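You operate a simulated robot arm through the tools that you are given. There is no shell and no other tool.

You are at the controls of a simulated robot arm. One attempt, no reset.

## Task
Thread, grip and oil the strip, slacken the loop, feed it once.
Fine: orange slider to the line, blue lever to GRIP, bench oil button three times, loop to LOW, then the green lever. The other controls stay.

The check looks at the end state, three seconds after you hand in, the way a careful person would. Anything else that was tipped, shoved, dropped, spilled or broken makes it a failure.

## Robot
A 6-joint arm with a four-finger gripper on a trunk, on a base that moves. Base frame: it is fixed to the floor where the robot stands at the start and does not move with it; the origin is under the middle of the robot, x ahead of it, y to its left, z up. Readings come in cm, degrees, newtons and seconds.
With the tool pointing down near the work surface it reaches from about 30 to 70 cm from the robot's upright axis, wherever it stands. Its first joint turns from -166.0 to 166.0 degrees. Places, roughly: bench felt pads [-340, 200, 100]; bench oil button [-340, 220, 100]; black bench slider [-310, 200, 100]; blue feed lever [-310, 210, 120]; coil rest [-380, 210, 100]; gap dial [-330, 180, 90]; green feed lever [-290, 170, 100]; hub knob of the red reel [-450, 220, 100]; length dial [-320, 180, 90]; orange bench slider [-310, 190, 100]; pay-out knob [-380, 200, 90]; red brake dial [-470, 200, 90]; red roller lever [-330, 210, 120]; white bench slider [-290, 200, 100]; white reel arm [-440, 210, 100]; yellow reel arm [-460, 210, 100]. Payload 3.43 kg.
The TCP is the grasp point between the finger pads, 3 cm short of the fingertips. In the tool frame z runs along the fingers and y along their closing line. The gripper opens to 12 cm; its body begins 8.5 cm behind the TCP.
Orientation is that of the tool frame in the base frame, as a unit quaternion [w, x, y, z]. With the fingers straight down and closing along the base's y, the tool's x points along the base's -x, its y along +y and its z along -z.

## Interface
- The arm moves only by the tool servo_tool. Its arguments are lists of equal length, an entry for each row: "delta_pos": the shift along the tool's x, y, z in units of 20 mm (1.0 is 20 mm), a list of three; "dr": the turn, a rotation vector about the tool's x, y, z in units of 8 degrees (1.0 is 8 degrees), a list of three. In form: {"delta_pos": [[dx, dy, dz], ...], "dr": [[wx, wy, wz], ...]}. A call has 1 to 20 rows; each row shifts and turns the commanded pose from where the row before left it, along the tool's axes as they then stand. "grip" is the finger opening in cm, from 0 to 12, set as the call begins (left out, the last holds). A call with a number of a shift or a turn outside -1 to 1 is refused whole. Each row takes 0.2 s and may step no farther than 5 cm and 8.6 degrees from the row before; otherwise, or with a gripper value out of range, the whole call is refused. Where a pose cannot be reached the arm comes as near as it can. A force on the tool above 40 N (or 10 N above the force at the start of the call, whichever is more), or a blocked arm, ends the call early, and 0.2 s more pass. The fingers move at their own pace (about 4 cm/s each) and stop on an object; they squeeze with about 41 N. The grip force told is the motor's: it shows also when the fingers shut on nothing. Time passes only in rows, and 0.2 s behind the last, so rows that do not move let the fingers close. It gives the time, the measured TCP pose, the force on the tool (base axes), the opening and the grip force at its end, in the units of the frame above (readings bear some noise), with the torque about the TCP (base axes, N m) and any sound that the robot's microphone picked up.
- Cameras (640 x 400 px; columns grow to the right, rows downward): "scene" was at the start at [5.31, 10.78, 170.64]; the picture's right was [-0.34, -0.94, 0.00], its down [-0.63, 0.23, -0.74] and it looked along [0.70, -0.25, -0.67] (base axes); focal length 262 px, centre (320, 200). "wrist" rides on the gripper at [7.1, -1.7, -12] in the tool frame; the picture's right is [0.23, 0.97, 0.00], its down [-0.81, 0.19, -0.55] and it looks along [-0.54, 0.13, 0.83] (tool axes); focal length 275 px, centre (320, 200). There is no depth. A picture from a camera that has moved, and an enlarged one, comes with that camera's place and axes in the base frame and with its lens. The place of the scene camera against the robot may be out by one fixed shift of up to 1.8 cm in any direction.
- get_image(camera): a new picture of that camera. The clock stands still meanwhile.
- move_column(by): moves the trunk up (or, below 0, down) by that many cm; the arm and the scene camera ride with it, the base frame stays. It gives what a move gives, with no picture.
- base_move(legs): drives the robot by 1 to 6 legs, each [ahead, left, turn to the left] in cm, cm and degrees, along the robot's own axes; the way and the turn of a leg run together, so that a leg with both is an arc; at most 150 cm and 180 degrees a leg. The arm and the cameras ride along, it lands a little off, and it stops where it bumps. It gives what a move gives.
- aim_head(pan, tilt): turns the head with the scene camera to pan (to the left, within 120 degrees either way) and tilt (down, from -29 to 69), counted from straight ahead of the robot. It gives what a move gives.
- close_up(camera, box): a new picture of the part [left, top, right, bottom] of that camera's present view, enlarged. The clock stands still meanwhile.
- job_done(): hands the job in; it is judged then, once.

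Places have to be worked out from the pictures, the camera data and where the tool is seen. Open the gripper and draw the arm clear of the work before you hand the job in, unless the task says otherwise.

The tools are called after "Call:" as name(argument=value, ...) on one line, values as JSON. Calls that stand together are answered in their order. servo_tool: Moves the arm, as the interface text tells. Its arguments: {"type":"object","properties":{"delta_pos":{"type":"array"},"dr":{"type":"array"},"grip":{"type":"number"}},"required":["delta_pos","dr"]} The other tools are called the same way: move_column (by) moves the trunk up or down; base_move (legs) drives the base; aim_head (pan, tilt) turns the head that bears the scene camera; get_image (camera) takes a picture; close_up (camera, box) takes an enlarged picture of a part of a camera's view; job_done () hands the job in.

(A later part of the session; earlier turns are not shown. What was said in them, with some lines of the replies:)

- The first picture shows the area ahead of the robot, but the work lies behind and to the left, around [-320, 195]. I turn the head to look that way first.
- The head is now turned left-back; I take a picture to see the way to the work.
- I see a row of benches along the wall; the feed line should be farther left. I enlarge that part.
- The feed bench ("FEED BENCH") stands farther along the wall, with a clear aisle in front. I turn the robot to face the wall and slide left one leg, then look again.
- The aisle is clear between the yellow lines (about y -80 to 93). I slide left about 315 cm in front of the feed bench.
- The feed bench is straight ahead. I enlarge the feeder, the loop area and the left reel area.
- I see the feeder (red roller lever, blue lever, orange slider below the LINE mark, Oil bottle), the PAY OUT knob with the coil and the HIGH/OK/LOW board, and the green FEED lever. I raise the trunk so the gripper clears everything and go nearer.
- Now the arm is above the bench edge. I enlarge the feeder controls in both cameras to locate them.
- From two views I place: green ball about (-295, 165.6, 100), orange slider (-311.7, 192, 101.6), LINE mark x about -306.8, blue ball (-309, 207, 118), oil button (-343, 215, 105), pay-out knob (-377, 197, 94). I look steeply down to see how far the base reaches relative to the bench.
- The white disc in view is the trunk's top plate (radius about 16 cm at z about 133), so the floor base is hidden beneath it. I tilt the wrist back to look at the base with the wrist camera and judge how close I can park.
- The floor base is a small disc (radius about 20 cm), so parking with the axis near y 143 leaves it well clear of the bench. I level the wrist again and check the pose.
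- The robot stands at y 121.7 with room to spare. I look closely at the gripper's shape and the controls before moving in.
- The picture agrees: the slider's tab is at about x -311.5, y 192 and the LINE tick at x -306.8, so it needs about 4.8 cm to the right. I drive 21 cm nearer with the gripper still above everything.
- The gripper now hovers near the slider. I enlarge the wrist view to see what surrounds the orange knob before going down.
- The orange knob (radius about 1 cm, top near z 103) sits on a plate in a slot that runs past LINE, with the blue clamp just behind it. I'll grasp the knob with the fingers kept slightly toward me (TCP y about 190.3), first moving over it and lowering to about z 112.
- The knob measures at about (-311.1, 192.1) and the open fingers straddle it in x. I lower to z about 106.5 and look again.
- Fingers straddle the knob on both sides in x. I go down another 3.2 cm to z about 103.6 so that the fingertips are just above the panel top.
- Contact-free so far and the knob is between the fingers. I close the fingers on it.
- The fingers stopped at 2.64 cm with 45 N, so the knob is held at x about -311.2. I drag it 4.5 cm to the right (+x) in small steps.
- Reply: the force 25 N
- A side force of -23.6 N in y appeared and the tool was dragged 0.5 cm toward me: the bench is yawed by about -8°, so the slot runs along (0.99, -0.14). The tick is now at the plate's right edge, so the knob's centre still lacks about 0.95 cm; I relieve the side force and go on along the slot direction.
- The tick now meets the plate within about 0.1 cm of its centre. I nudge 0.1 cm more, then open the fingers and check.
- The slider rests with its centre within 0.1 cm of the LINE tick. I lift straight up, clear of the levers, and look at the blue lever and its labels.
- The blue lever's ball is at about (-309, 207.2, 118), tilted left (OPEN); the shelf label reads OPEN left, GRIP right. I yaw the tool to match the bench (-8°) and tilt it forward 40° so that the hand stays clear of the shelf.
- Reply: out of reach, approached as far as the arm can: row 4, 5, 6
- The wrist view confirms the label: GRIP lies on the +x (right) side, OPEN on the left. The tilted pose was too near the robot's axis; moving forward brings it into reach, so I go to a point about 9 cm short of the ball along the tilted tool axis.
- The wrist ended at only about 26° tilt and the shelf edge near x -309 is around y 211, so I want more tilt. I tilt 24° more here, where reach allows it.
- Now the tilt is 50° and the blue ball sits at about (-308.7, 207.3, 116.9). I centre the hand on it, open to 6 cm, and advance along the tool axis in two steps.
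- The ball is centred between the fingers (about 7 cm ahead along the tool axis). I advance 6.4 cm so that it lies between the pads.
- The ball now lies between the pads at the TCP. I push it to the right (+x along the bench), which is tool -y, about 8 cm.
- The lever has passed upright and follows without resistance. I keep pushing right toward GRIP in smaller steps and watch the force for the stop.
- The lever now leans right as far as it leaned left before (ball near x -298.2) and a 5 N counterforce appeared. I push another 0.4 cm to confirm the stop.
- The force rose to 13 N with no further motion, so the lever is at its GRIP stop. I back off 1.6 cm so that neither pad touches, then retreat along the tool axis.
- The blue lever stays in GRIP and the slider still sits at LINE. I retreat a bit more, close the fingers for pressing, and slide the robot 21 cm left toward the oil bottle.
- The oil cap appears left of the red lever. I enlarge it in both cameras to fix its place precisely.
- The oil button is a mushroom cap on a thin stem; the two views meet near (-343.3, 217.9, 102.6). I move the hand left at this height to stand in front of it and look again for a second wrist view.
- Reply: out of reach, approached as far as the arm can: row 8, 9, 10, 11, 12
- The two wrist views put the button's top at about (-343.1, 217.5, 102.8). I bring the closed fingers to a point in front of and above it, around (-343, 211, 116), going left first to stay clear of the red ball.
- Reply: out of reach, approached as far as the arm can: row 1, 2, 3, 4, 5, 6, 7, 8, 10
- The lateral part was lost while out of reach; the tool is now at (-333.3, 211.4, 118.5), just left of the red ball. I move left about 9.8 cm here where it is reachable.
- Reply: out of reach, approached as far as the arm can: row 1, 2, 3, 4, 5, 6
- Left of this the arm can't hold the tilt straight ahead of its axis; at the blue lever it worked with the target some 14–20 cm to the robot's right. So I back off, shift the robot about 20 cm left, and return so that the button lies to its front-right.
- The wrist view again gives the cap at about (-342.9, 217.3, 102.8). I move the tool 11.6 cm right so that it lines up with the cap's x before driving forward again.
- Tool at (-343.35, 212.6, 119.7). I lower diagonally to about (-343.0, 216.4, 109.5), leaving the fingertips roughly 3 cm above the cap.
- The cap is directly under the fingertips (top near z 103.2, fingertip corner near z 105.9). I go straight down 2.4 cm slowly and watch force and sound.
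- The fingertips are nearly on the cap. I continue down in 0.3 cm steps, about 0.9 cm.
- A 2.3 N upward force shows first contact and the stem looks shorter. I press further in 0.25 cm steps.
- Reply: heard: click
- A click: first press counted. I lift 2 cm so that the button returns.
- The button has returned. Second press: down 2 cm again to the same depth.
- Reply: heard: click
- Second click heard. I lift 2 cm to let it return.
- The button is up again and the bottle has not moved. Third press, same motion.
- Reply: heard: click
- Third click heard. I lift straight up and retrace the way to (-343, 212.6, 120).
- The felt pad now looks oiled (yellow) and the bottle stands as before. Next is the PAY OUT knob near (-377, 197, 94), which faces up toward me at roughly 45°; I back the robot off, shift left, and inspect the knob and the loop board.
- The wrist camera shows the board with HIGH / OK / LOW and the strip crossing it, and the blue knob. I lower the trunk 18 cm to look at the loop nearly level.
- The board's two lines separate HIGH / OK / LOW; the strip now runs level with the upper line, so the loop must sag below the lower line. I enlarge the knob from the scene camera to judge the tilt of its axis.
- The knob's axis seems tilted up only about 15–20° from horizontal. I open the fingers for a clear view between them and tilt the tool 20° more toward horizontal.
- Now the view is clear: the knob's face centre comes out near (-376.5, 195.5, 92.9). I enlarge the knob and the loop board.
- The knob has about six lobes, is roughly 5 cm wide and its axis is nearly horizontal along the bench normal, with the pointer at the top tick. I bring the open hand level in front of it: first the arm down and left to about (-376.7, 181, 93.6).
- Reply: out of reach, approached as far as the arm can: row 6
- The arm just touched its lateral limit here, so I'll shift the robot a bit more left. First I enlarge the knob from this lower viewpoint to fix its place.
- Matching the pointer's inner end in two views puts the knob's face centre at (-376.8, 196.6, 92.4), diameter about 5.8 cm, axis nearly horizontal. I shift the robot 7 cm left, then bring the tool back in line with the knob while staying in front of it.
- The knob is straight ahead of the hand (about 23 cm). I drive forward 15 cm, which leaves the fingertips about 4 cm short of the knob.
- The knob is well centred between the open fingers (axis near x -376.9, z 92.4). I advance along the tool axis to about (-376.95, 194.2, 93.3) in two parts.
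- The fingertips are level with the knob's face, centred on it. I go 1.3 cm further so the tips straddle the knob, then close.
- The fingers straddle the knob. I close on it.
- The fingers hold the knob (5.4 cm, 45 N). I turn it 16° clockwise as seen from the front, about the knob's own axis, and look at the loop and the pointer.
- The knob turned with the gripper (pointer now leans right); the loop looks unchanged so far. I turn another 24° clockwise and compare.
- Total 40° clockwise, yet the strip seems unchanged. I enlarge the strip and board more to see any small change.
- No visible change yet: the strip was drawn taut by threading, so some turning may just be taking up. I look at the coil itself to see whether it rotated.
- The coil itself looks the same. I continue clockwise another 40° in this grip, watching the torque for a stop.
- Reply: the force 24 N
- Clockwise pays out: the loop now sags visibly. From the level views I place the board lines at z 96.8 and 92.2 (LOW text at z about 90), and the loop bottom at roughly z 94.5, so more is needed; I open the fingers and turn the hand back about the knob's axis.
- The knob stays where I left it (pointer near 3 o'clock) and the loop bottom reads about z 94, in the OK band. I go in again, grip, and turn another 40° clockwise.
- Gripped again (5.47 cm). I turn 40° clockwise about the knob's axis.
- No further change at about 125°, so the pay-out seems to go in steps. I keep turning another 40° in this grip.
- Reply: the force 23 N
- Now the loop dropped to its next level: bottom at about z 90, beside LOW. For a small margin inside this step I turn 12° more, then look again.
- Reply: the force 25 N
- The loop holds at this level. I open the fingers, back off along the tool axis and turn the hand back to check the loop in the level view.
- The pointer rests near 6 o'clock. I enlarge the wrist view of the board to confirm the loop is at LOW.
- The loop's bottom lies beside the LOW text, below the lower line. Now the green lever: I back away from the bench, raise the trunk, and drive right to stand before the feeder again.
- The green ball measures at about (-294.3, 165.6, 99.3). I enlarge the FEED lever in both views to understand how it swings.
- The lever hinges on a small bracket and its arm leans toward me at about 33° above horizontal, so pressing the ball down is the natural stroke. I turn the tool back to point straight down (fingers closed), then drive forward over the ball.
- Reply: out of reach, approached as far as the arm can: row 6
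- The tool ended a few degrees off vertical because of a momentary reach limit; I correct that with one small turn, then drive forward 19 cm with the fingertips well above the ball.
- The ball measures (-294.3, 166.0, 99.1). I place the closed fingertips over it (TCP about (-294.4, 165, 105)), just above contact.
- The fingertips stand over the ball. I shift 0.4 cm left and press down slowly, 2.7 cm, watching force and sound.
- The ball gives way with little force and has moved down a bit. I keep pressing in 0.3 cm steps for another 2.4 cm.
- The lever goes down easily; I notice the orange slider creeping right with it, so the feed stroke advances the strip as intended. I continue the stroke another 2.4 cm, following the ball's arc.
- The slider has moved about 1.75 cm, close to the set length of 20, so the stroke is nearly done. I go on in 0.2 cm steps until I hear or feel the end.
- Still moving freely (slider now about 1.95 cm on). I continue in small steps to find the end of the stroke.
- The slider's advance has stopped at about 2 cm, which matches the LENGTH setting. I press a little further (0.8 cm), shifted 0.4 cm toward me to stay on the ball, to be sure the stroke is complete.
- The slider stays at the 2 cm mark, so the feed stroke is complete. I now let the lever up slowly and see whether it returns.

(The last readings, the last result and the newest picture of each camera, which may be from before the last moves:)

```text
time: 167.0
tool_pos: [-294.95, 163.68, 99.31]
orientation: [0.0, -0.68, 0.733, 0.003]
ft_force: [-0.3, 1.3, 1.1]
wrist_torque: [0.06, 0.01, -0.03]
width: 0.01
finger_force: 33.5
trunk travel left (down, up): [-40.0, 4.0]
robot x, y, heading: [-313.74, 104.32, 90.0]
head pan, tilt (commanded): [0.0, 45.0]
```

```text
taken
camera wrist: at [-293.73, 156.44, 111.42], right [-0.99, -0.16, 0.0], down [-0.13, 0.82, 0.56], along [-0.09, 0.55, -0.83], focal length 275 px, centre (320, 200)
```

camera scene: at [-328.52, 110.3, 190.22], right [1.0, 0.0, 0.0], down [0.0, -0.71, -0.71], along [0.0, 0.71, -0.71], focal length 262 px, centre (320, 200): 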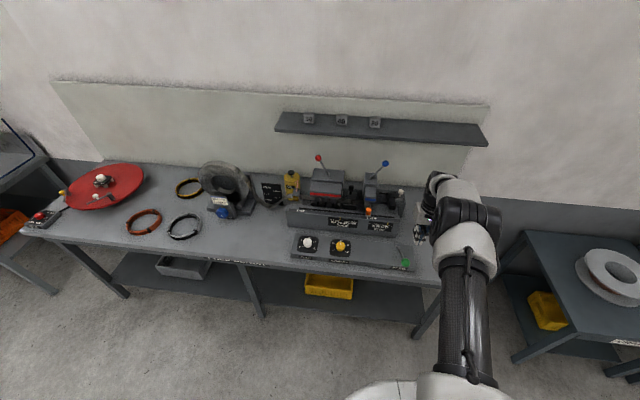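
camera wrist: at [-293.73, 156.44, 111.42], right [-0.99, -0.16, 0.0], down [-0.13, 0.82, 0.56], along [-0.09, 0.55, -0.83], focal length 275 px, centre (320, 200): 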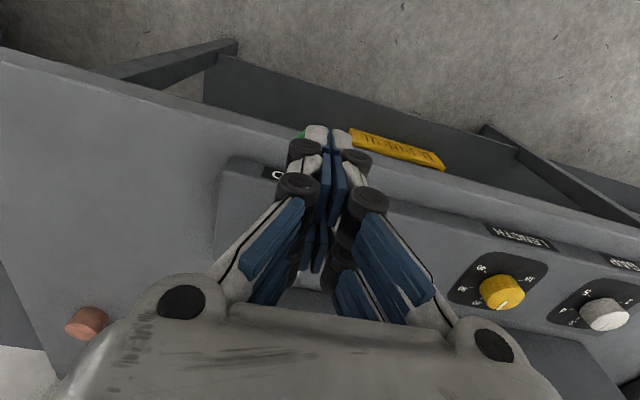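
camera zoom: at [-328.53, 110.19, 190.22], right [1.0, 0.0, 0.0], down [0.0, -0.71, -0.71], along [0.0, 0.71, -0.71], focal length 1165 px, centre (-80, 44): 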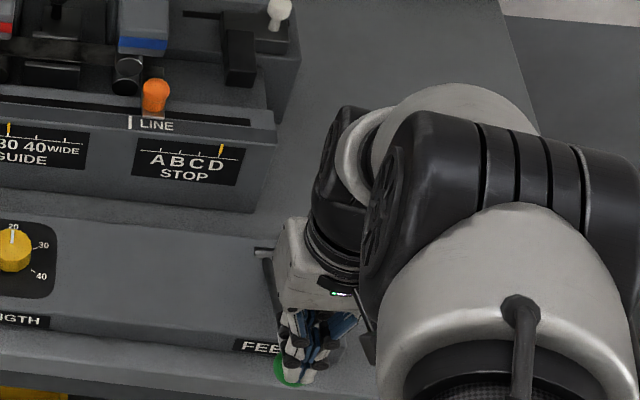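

The lever springs back with the fingers while the slider stays put. I lift on until the lever is fully up and the hand is clear.

Call:
servo_tool(delta_pos=[[-0.05, 0, -0.2], [-0.05, 0, -0.2], [-0.05, 0, -0.2], [-0.05, 0, -0.2], [-0.05, 0, -0.2], [-0.05, 0, -0.25], [0, 0, -0.3], [0, 0, -0.3], [0, 0, -0.5], [0, 0, -1], [0, 0, -1], [0, 0, -1], [0, 0, -1], [0, 0, 0]], dr=[[0, 0, 0], [0, 0, 0], [0, 0, 0], [0, 0, 0], [0, 0, 0], [0, 0, 0], [0, 0, 0], [0, 0, 0], [0, 0, 0], [0, 0, 0], [0, 0, 0], [0, 0, 0], [0, 0, 0], [0, 0, 0]], grip=0)

Call:
get_image(camera="wrist")

Call:
close_up(camera="scene", box=[340, 170, 460, 280])

```text
time: 170.0
tool_pos: [-294.76, 164.25, 112.22]
orientation: [0.0, -0.68, 0.733, 0.003]
ft_force: [-0.6, -0.1, -0.5]
wrist_torque: [0.01, 0.0, 0.01]
width: 0.0
finger_force: 33.3
trunk travel left (down, up): [-40.0, 4.0]
robot x, y, heading: [-313.85, 104.26, 90.2]
head pan, tilt (commanded): [0.0, 45.0]
```

```text
taken
camera wrist: at [-293.64, 157.07, 124.17], right [-0.99, -0.16, 0.0], down [-0.13, 0.82, 0.55], along [-0.09, 0.55, -0.83], focal length 275 px, centre (320, 200)
```

wrist: 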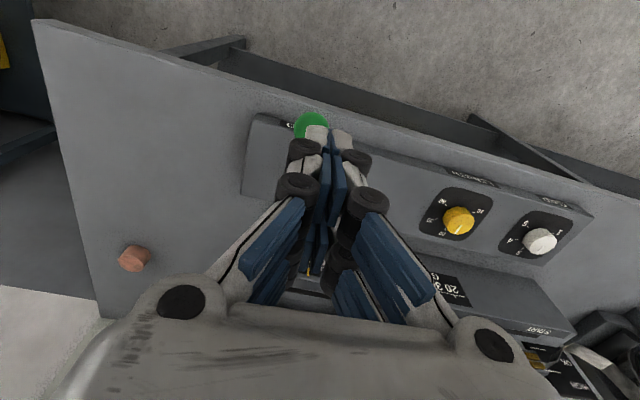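

```text
3.64 times, centred on (400, 225) of scene
camera zoom: at [-328.51, 110.23, 190.22], right [1.0, 0.0, 0.0], down [0.0, -0.71, -0.71], along [0.0, 0.71, -0.71], focal length 953 px, centre (29, 109)
```

zoom: 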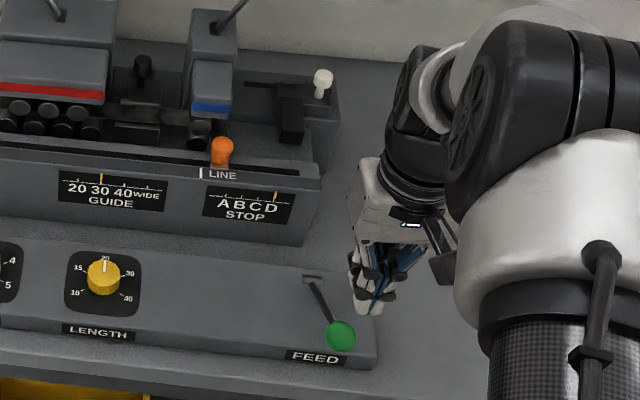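

The FEED lever is back at rest and the strip advanced once. I back the robot away from the bench, then open the gripper and inspect everything.

Call:
base_move(legs=[[-45, 0, 0], [0, 15, 0]])

Call:
servo_tool(delta_pos=[[0, 0, 0], [0, 0, 0], [0, 0, 0], [0, 0, 0], [0, 0, 0], [0, 0, 0], [0, 0, 0], [0, 0, 0]], dr=[[0, 0, 0], [0, 0, 0], [0, 0, 0], [0, 0, 0], [0, 0, 0], [0, 0, 0], [0, 0, 0], [0, 0, 0]], grip=12)

Call:
aim_head(pan=0, tilt=32)

Call:
get_image(camera="scene")

```text
time: 173.7
tool_pos: [-309.84, 118.95, 112.17]
orientation: [-0.001, -0.681, 0.733, 0.002]
ft_force: [-1.3, -0.1, 0.4]
wrist_torque: [-0.01, -0.02, 0.02]
width: 0.0
finger_force: 33.3
trunk travel left (down, up): [-40.0, 4.0]
robot x, y, heading: [-328.77, 58.85, 90.3]
head pan, tilt (commanded): [0.0, 45.0]
```

```text
time: 175.5
tool_pos: [-309.86, 119.02, 112.08]
orientation: [0.001, -0.682, 0.731, 0.001]
ft_force: [-0.7, 0.7, 0.2]
wrist_torque: [0.03, -0.01, -0.01]
width: 12.0
finger_force: 0.1
trunk travel left (down, up): [-40.0, 4.0]
robot x, y, heading: [-328.76, 59.4, 90.1]
head pan, tilt (commanded): [0.0, 45.0]
```

```text
time: 176.2
tool_pos: [-309.77, 118.9, 112.07]
orientation: [0.0, -0.68, 0.733, 0.001]
ft_force: [0.4, 0.9, -0.4]
wrist_torque: [-0.03, -0.01, -0.01]
width: 12.02
finger_force: 0.1
trunk travel left (down, up): [-40.0, 4.0]
robot x, y, heading: [-328.71, 58.97, 90.1]
head pan, tilt (commanded): [0.0, 32.0]
```

```text
taken
camera scene: at [-343.4, 65.61, 192.16], right [1.0, 0.0, 0.0], down [0.0, -0.53, -0.85], along [0.0, 0.85, -0.53], focal length 262 px, centre (320, 200)
```

scene: 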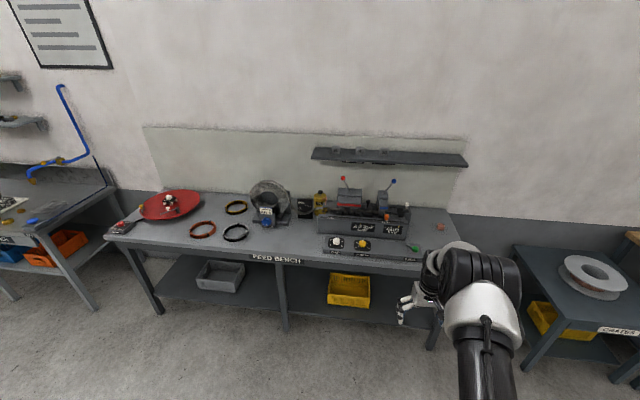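

The arm is clear and open. I enlarge the feeder, the loop and the rest of the bench to check the end state.

Call:
close_up(camera="scene", box=[310, 165, 450, 260])

Call:
close_up(camera="scene", box=[235, 165, 355, 250])

Call:
close_up(camera="scene", box=[100, 170, 260, 260])

```text
4.21 times, centred on (380, 212) of scene
camera zoom: at [-343.4, 65.61, 192.16], right [1.0, 0.0, 0.0], down [0.0, -0.53, -0.85], along [0.0, 0.85, -0.53], focal length 1103 px, centre (67, 147)
```

zoom: 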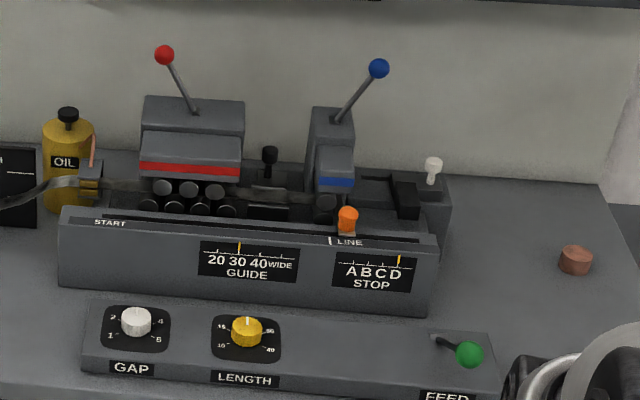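

```text
4.71 times, centred on (295, 208) of scene
camera zoom: at [-343.4, 65.61, 192.16], right [1.0, 0.0, 0.0], down [0.0, -0.53, -0.85], along [0.0, 0.85, -0.53], focal length 1233 px, centre (438, 165)
```

zoom: 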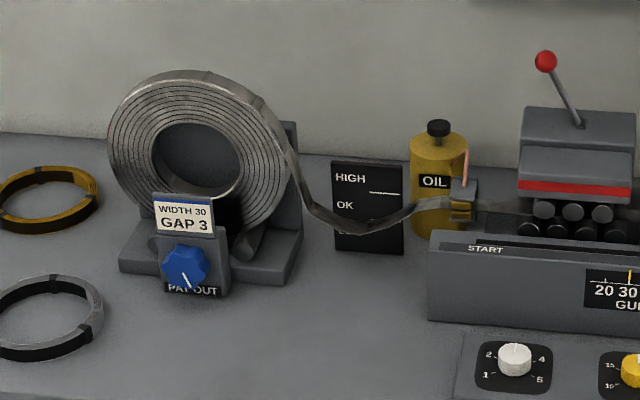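

```text
4.00 times, centred on (180, 215) of scene
camera zoom: at [-343.4, 65.61, 192.16], right [1.0, 0.0, 0.0], down [0.0, -0.53, -0.85], along [0.0, 0.85, -0.53], focal length 1048 px, centre (880, 140)
```

zoom: 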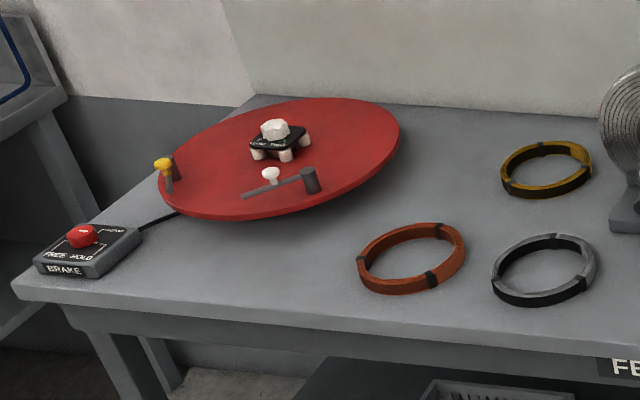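

All controls look as wanted: slider carried 2 cm past LINE by the feed, blue lever right, red lever, dials and other sliders untouched, FEED lever back up. The loop rose a little with the feed; I lower the camera to judge its level against the board more squarely.

Call:
move_column(by=-36)

Call:
aim_head(pan=5, tilt=20)

Call:
get_image(camera="scene")

Call:
close_up(camera="scene", box=[260, 190, 360, 265])

```text
time: 179.7
tool_pos: [-309.76, 119.01, 76.14]
orientation: [0.0, -0.681, 0.732, 0.001]
ft_force: [-0.4, -0.4, -0.3]
wrist_torque: [-0.01, 0.02, 0.01]
width: 11.99
finger_force: 0.2
trunk travel left (down, up): [-4.0, 40.0]
robot x, y, heading: [-329.26, 59.16, 90.0]
head pan, tilt (commanded): [0.0, 32.0]
```

```text
time: 180.5
tool_pos: [-309.83, 118.96, 76.02]
orientation: [0.0, -0.681, 0.733, 0.002]
ft_force: [0.8, 0.2, 0.2]
wrist_torque: [0.01, 0.02, -0.03]
width: 11.99
finger_force: 0.1
trunk travel left (down, up): [-4.0, 40.0]
robot x, y, heading: [-328.79, 59.03, 90.2]
head pan, tilt (commanded): [5.0, 20.0]
```

```text
taken
camera scene: at [-344.21, 65.92, 158.08], right [1.0, 0.09, 0.0], down [0.03, -0.34, -0.94], along [-0.08, 0.94, -0.34], focal length 262 px, centre (320, 200)
```

scene: 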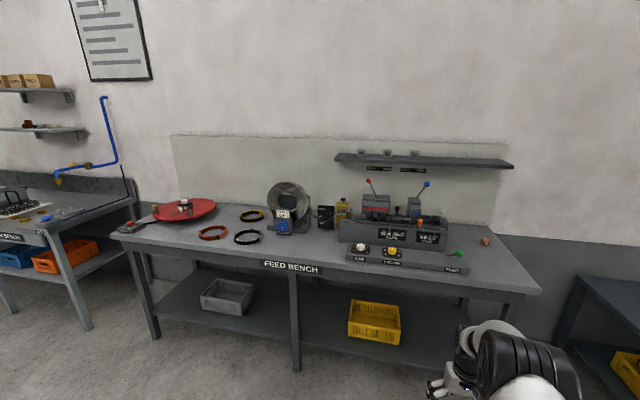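

```text
5.33 times, centred on (310, 228) of scene
camera zoom: at [-344.21, 65.92, 158.08], right [1.0, 0.09, 0.0], down [0.03, -0.34, -0.94], along [-0.08, 0.94, -0.34], focal length 1398 px, centre (373, 53)
```

zoom: 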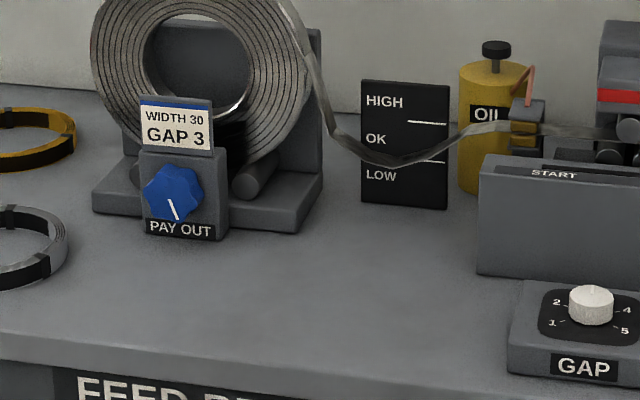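

Everything checks out. The blue lever is at GRIP and the pads were oiled with three clicks. The loop was at LOW when I fed, and that one 20 mm feed raised it one step and carried the slider 2 cm past LINE. The FEED lever is back at rest, and the other levers, dials and sliders look as they did at the start. The gripper is open and well away from the bench, so I hand in.

Call:
job_done()

```text
The job is handed in.
```

I did all five steps in the order you gave and handed the job in; no result came back. Two things look different now because the feed moved the strip.

| Step | What I did | How it stands now |
|---|---|---|
| **Orange slider** | Set within about 0.1 cm of the LINE mark | About 2 cm past LINE, because the feed carried it along |
| **Blue lever** | Pushed right to its stop | At GRIP |
| **Oil button** | Pressed three times, with a click each time | Button back up, pads look oiled, bottle still in place |
| **Loop** | Turned the PAY OUT knob until the loop hung at LOW, before feeding | Back at about OK, because the feed took up slack |
| **Green lever** | Pressed through one full stroke (no click heard) | Back at rest |

I left the slider and loop where the feed put them. Moving the slider back would have pulled the strip out again, and paying out more would have gone beyond what you asked.

The red lever, the other sliders and the dials look the same as at the start, and I saw nothing tipped or moved. The gripper is open and about 45 cm clear of the bench.
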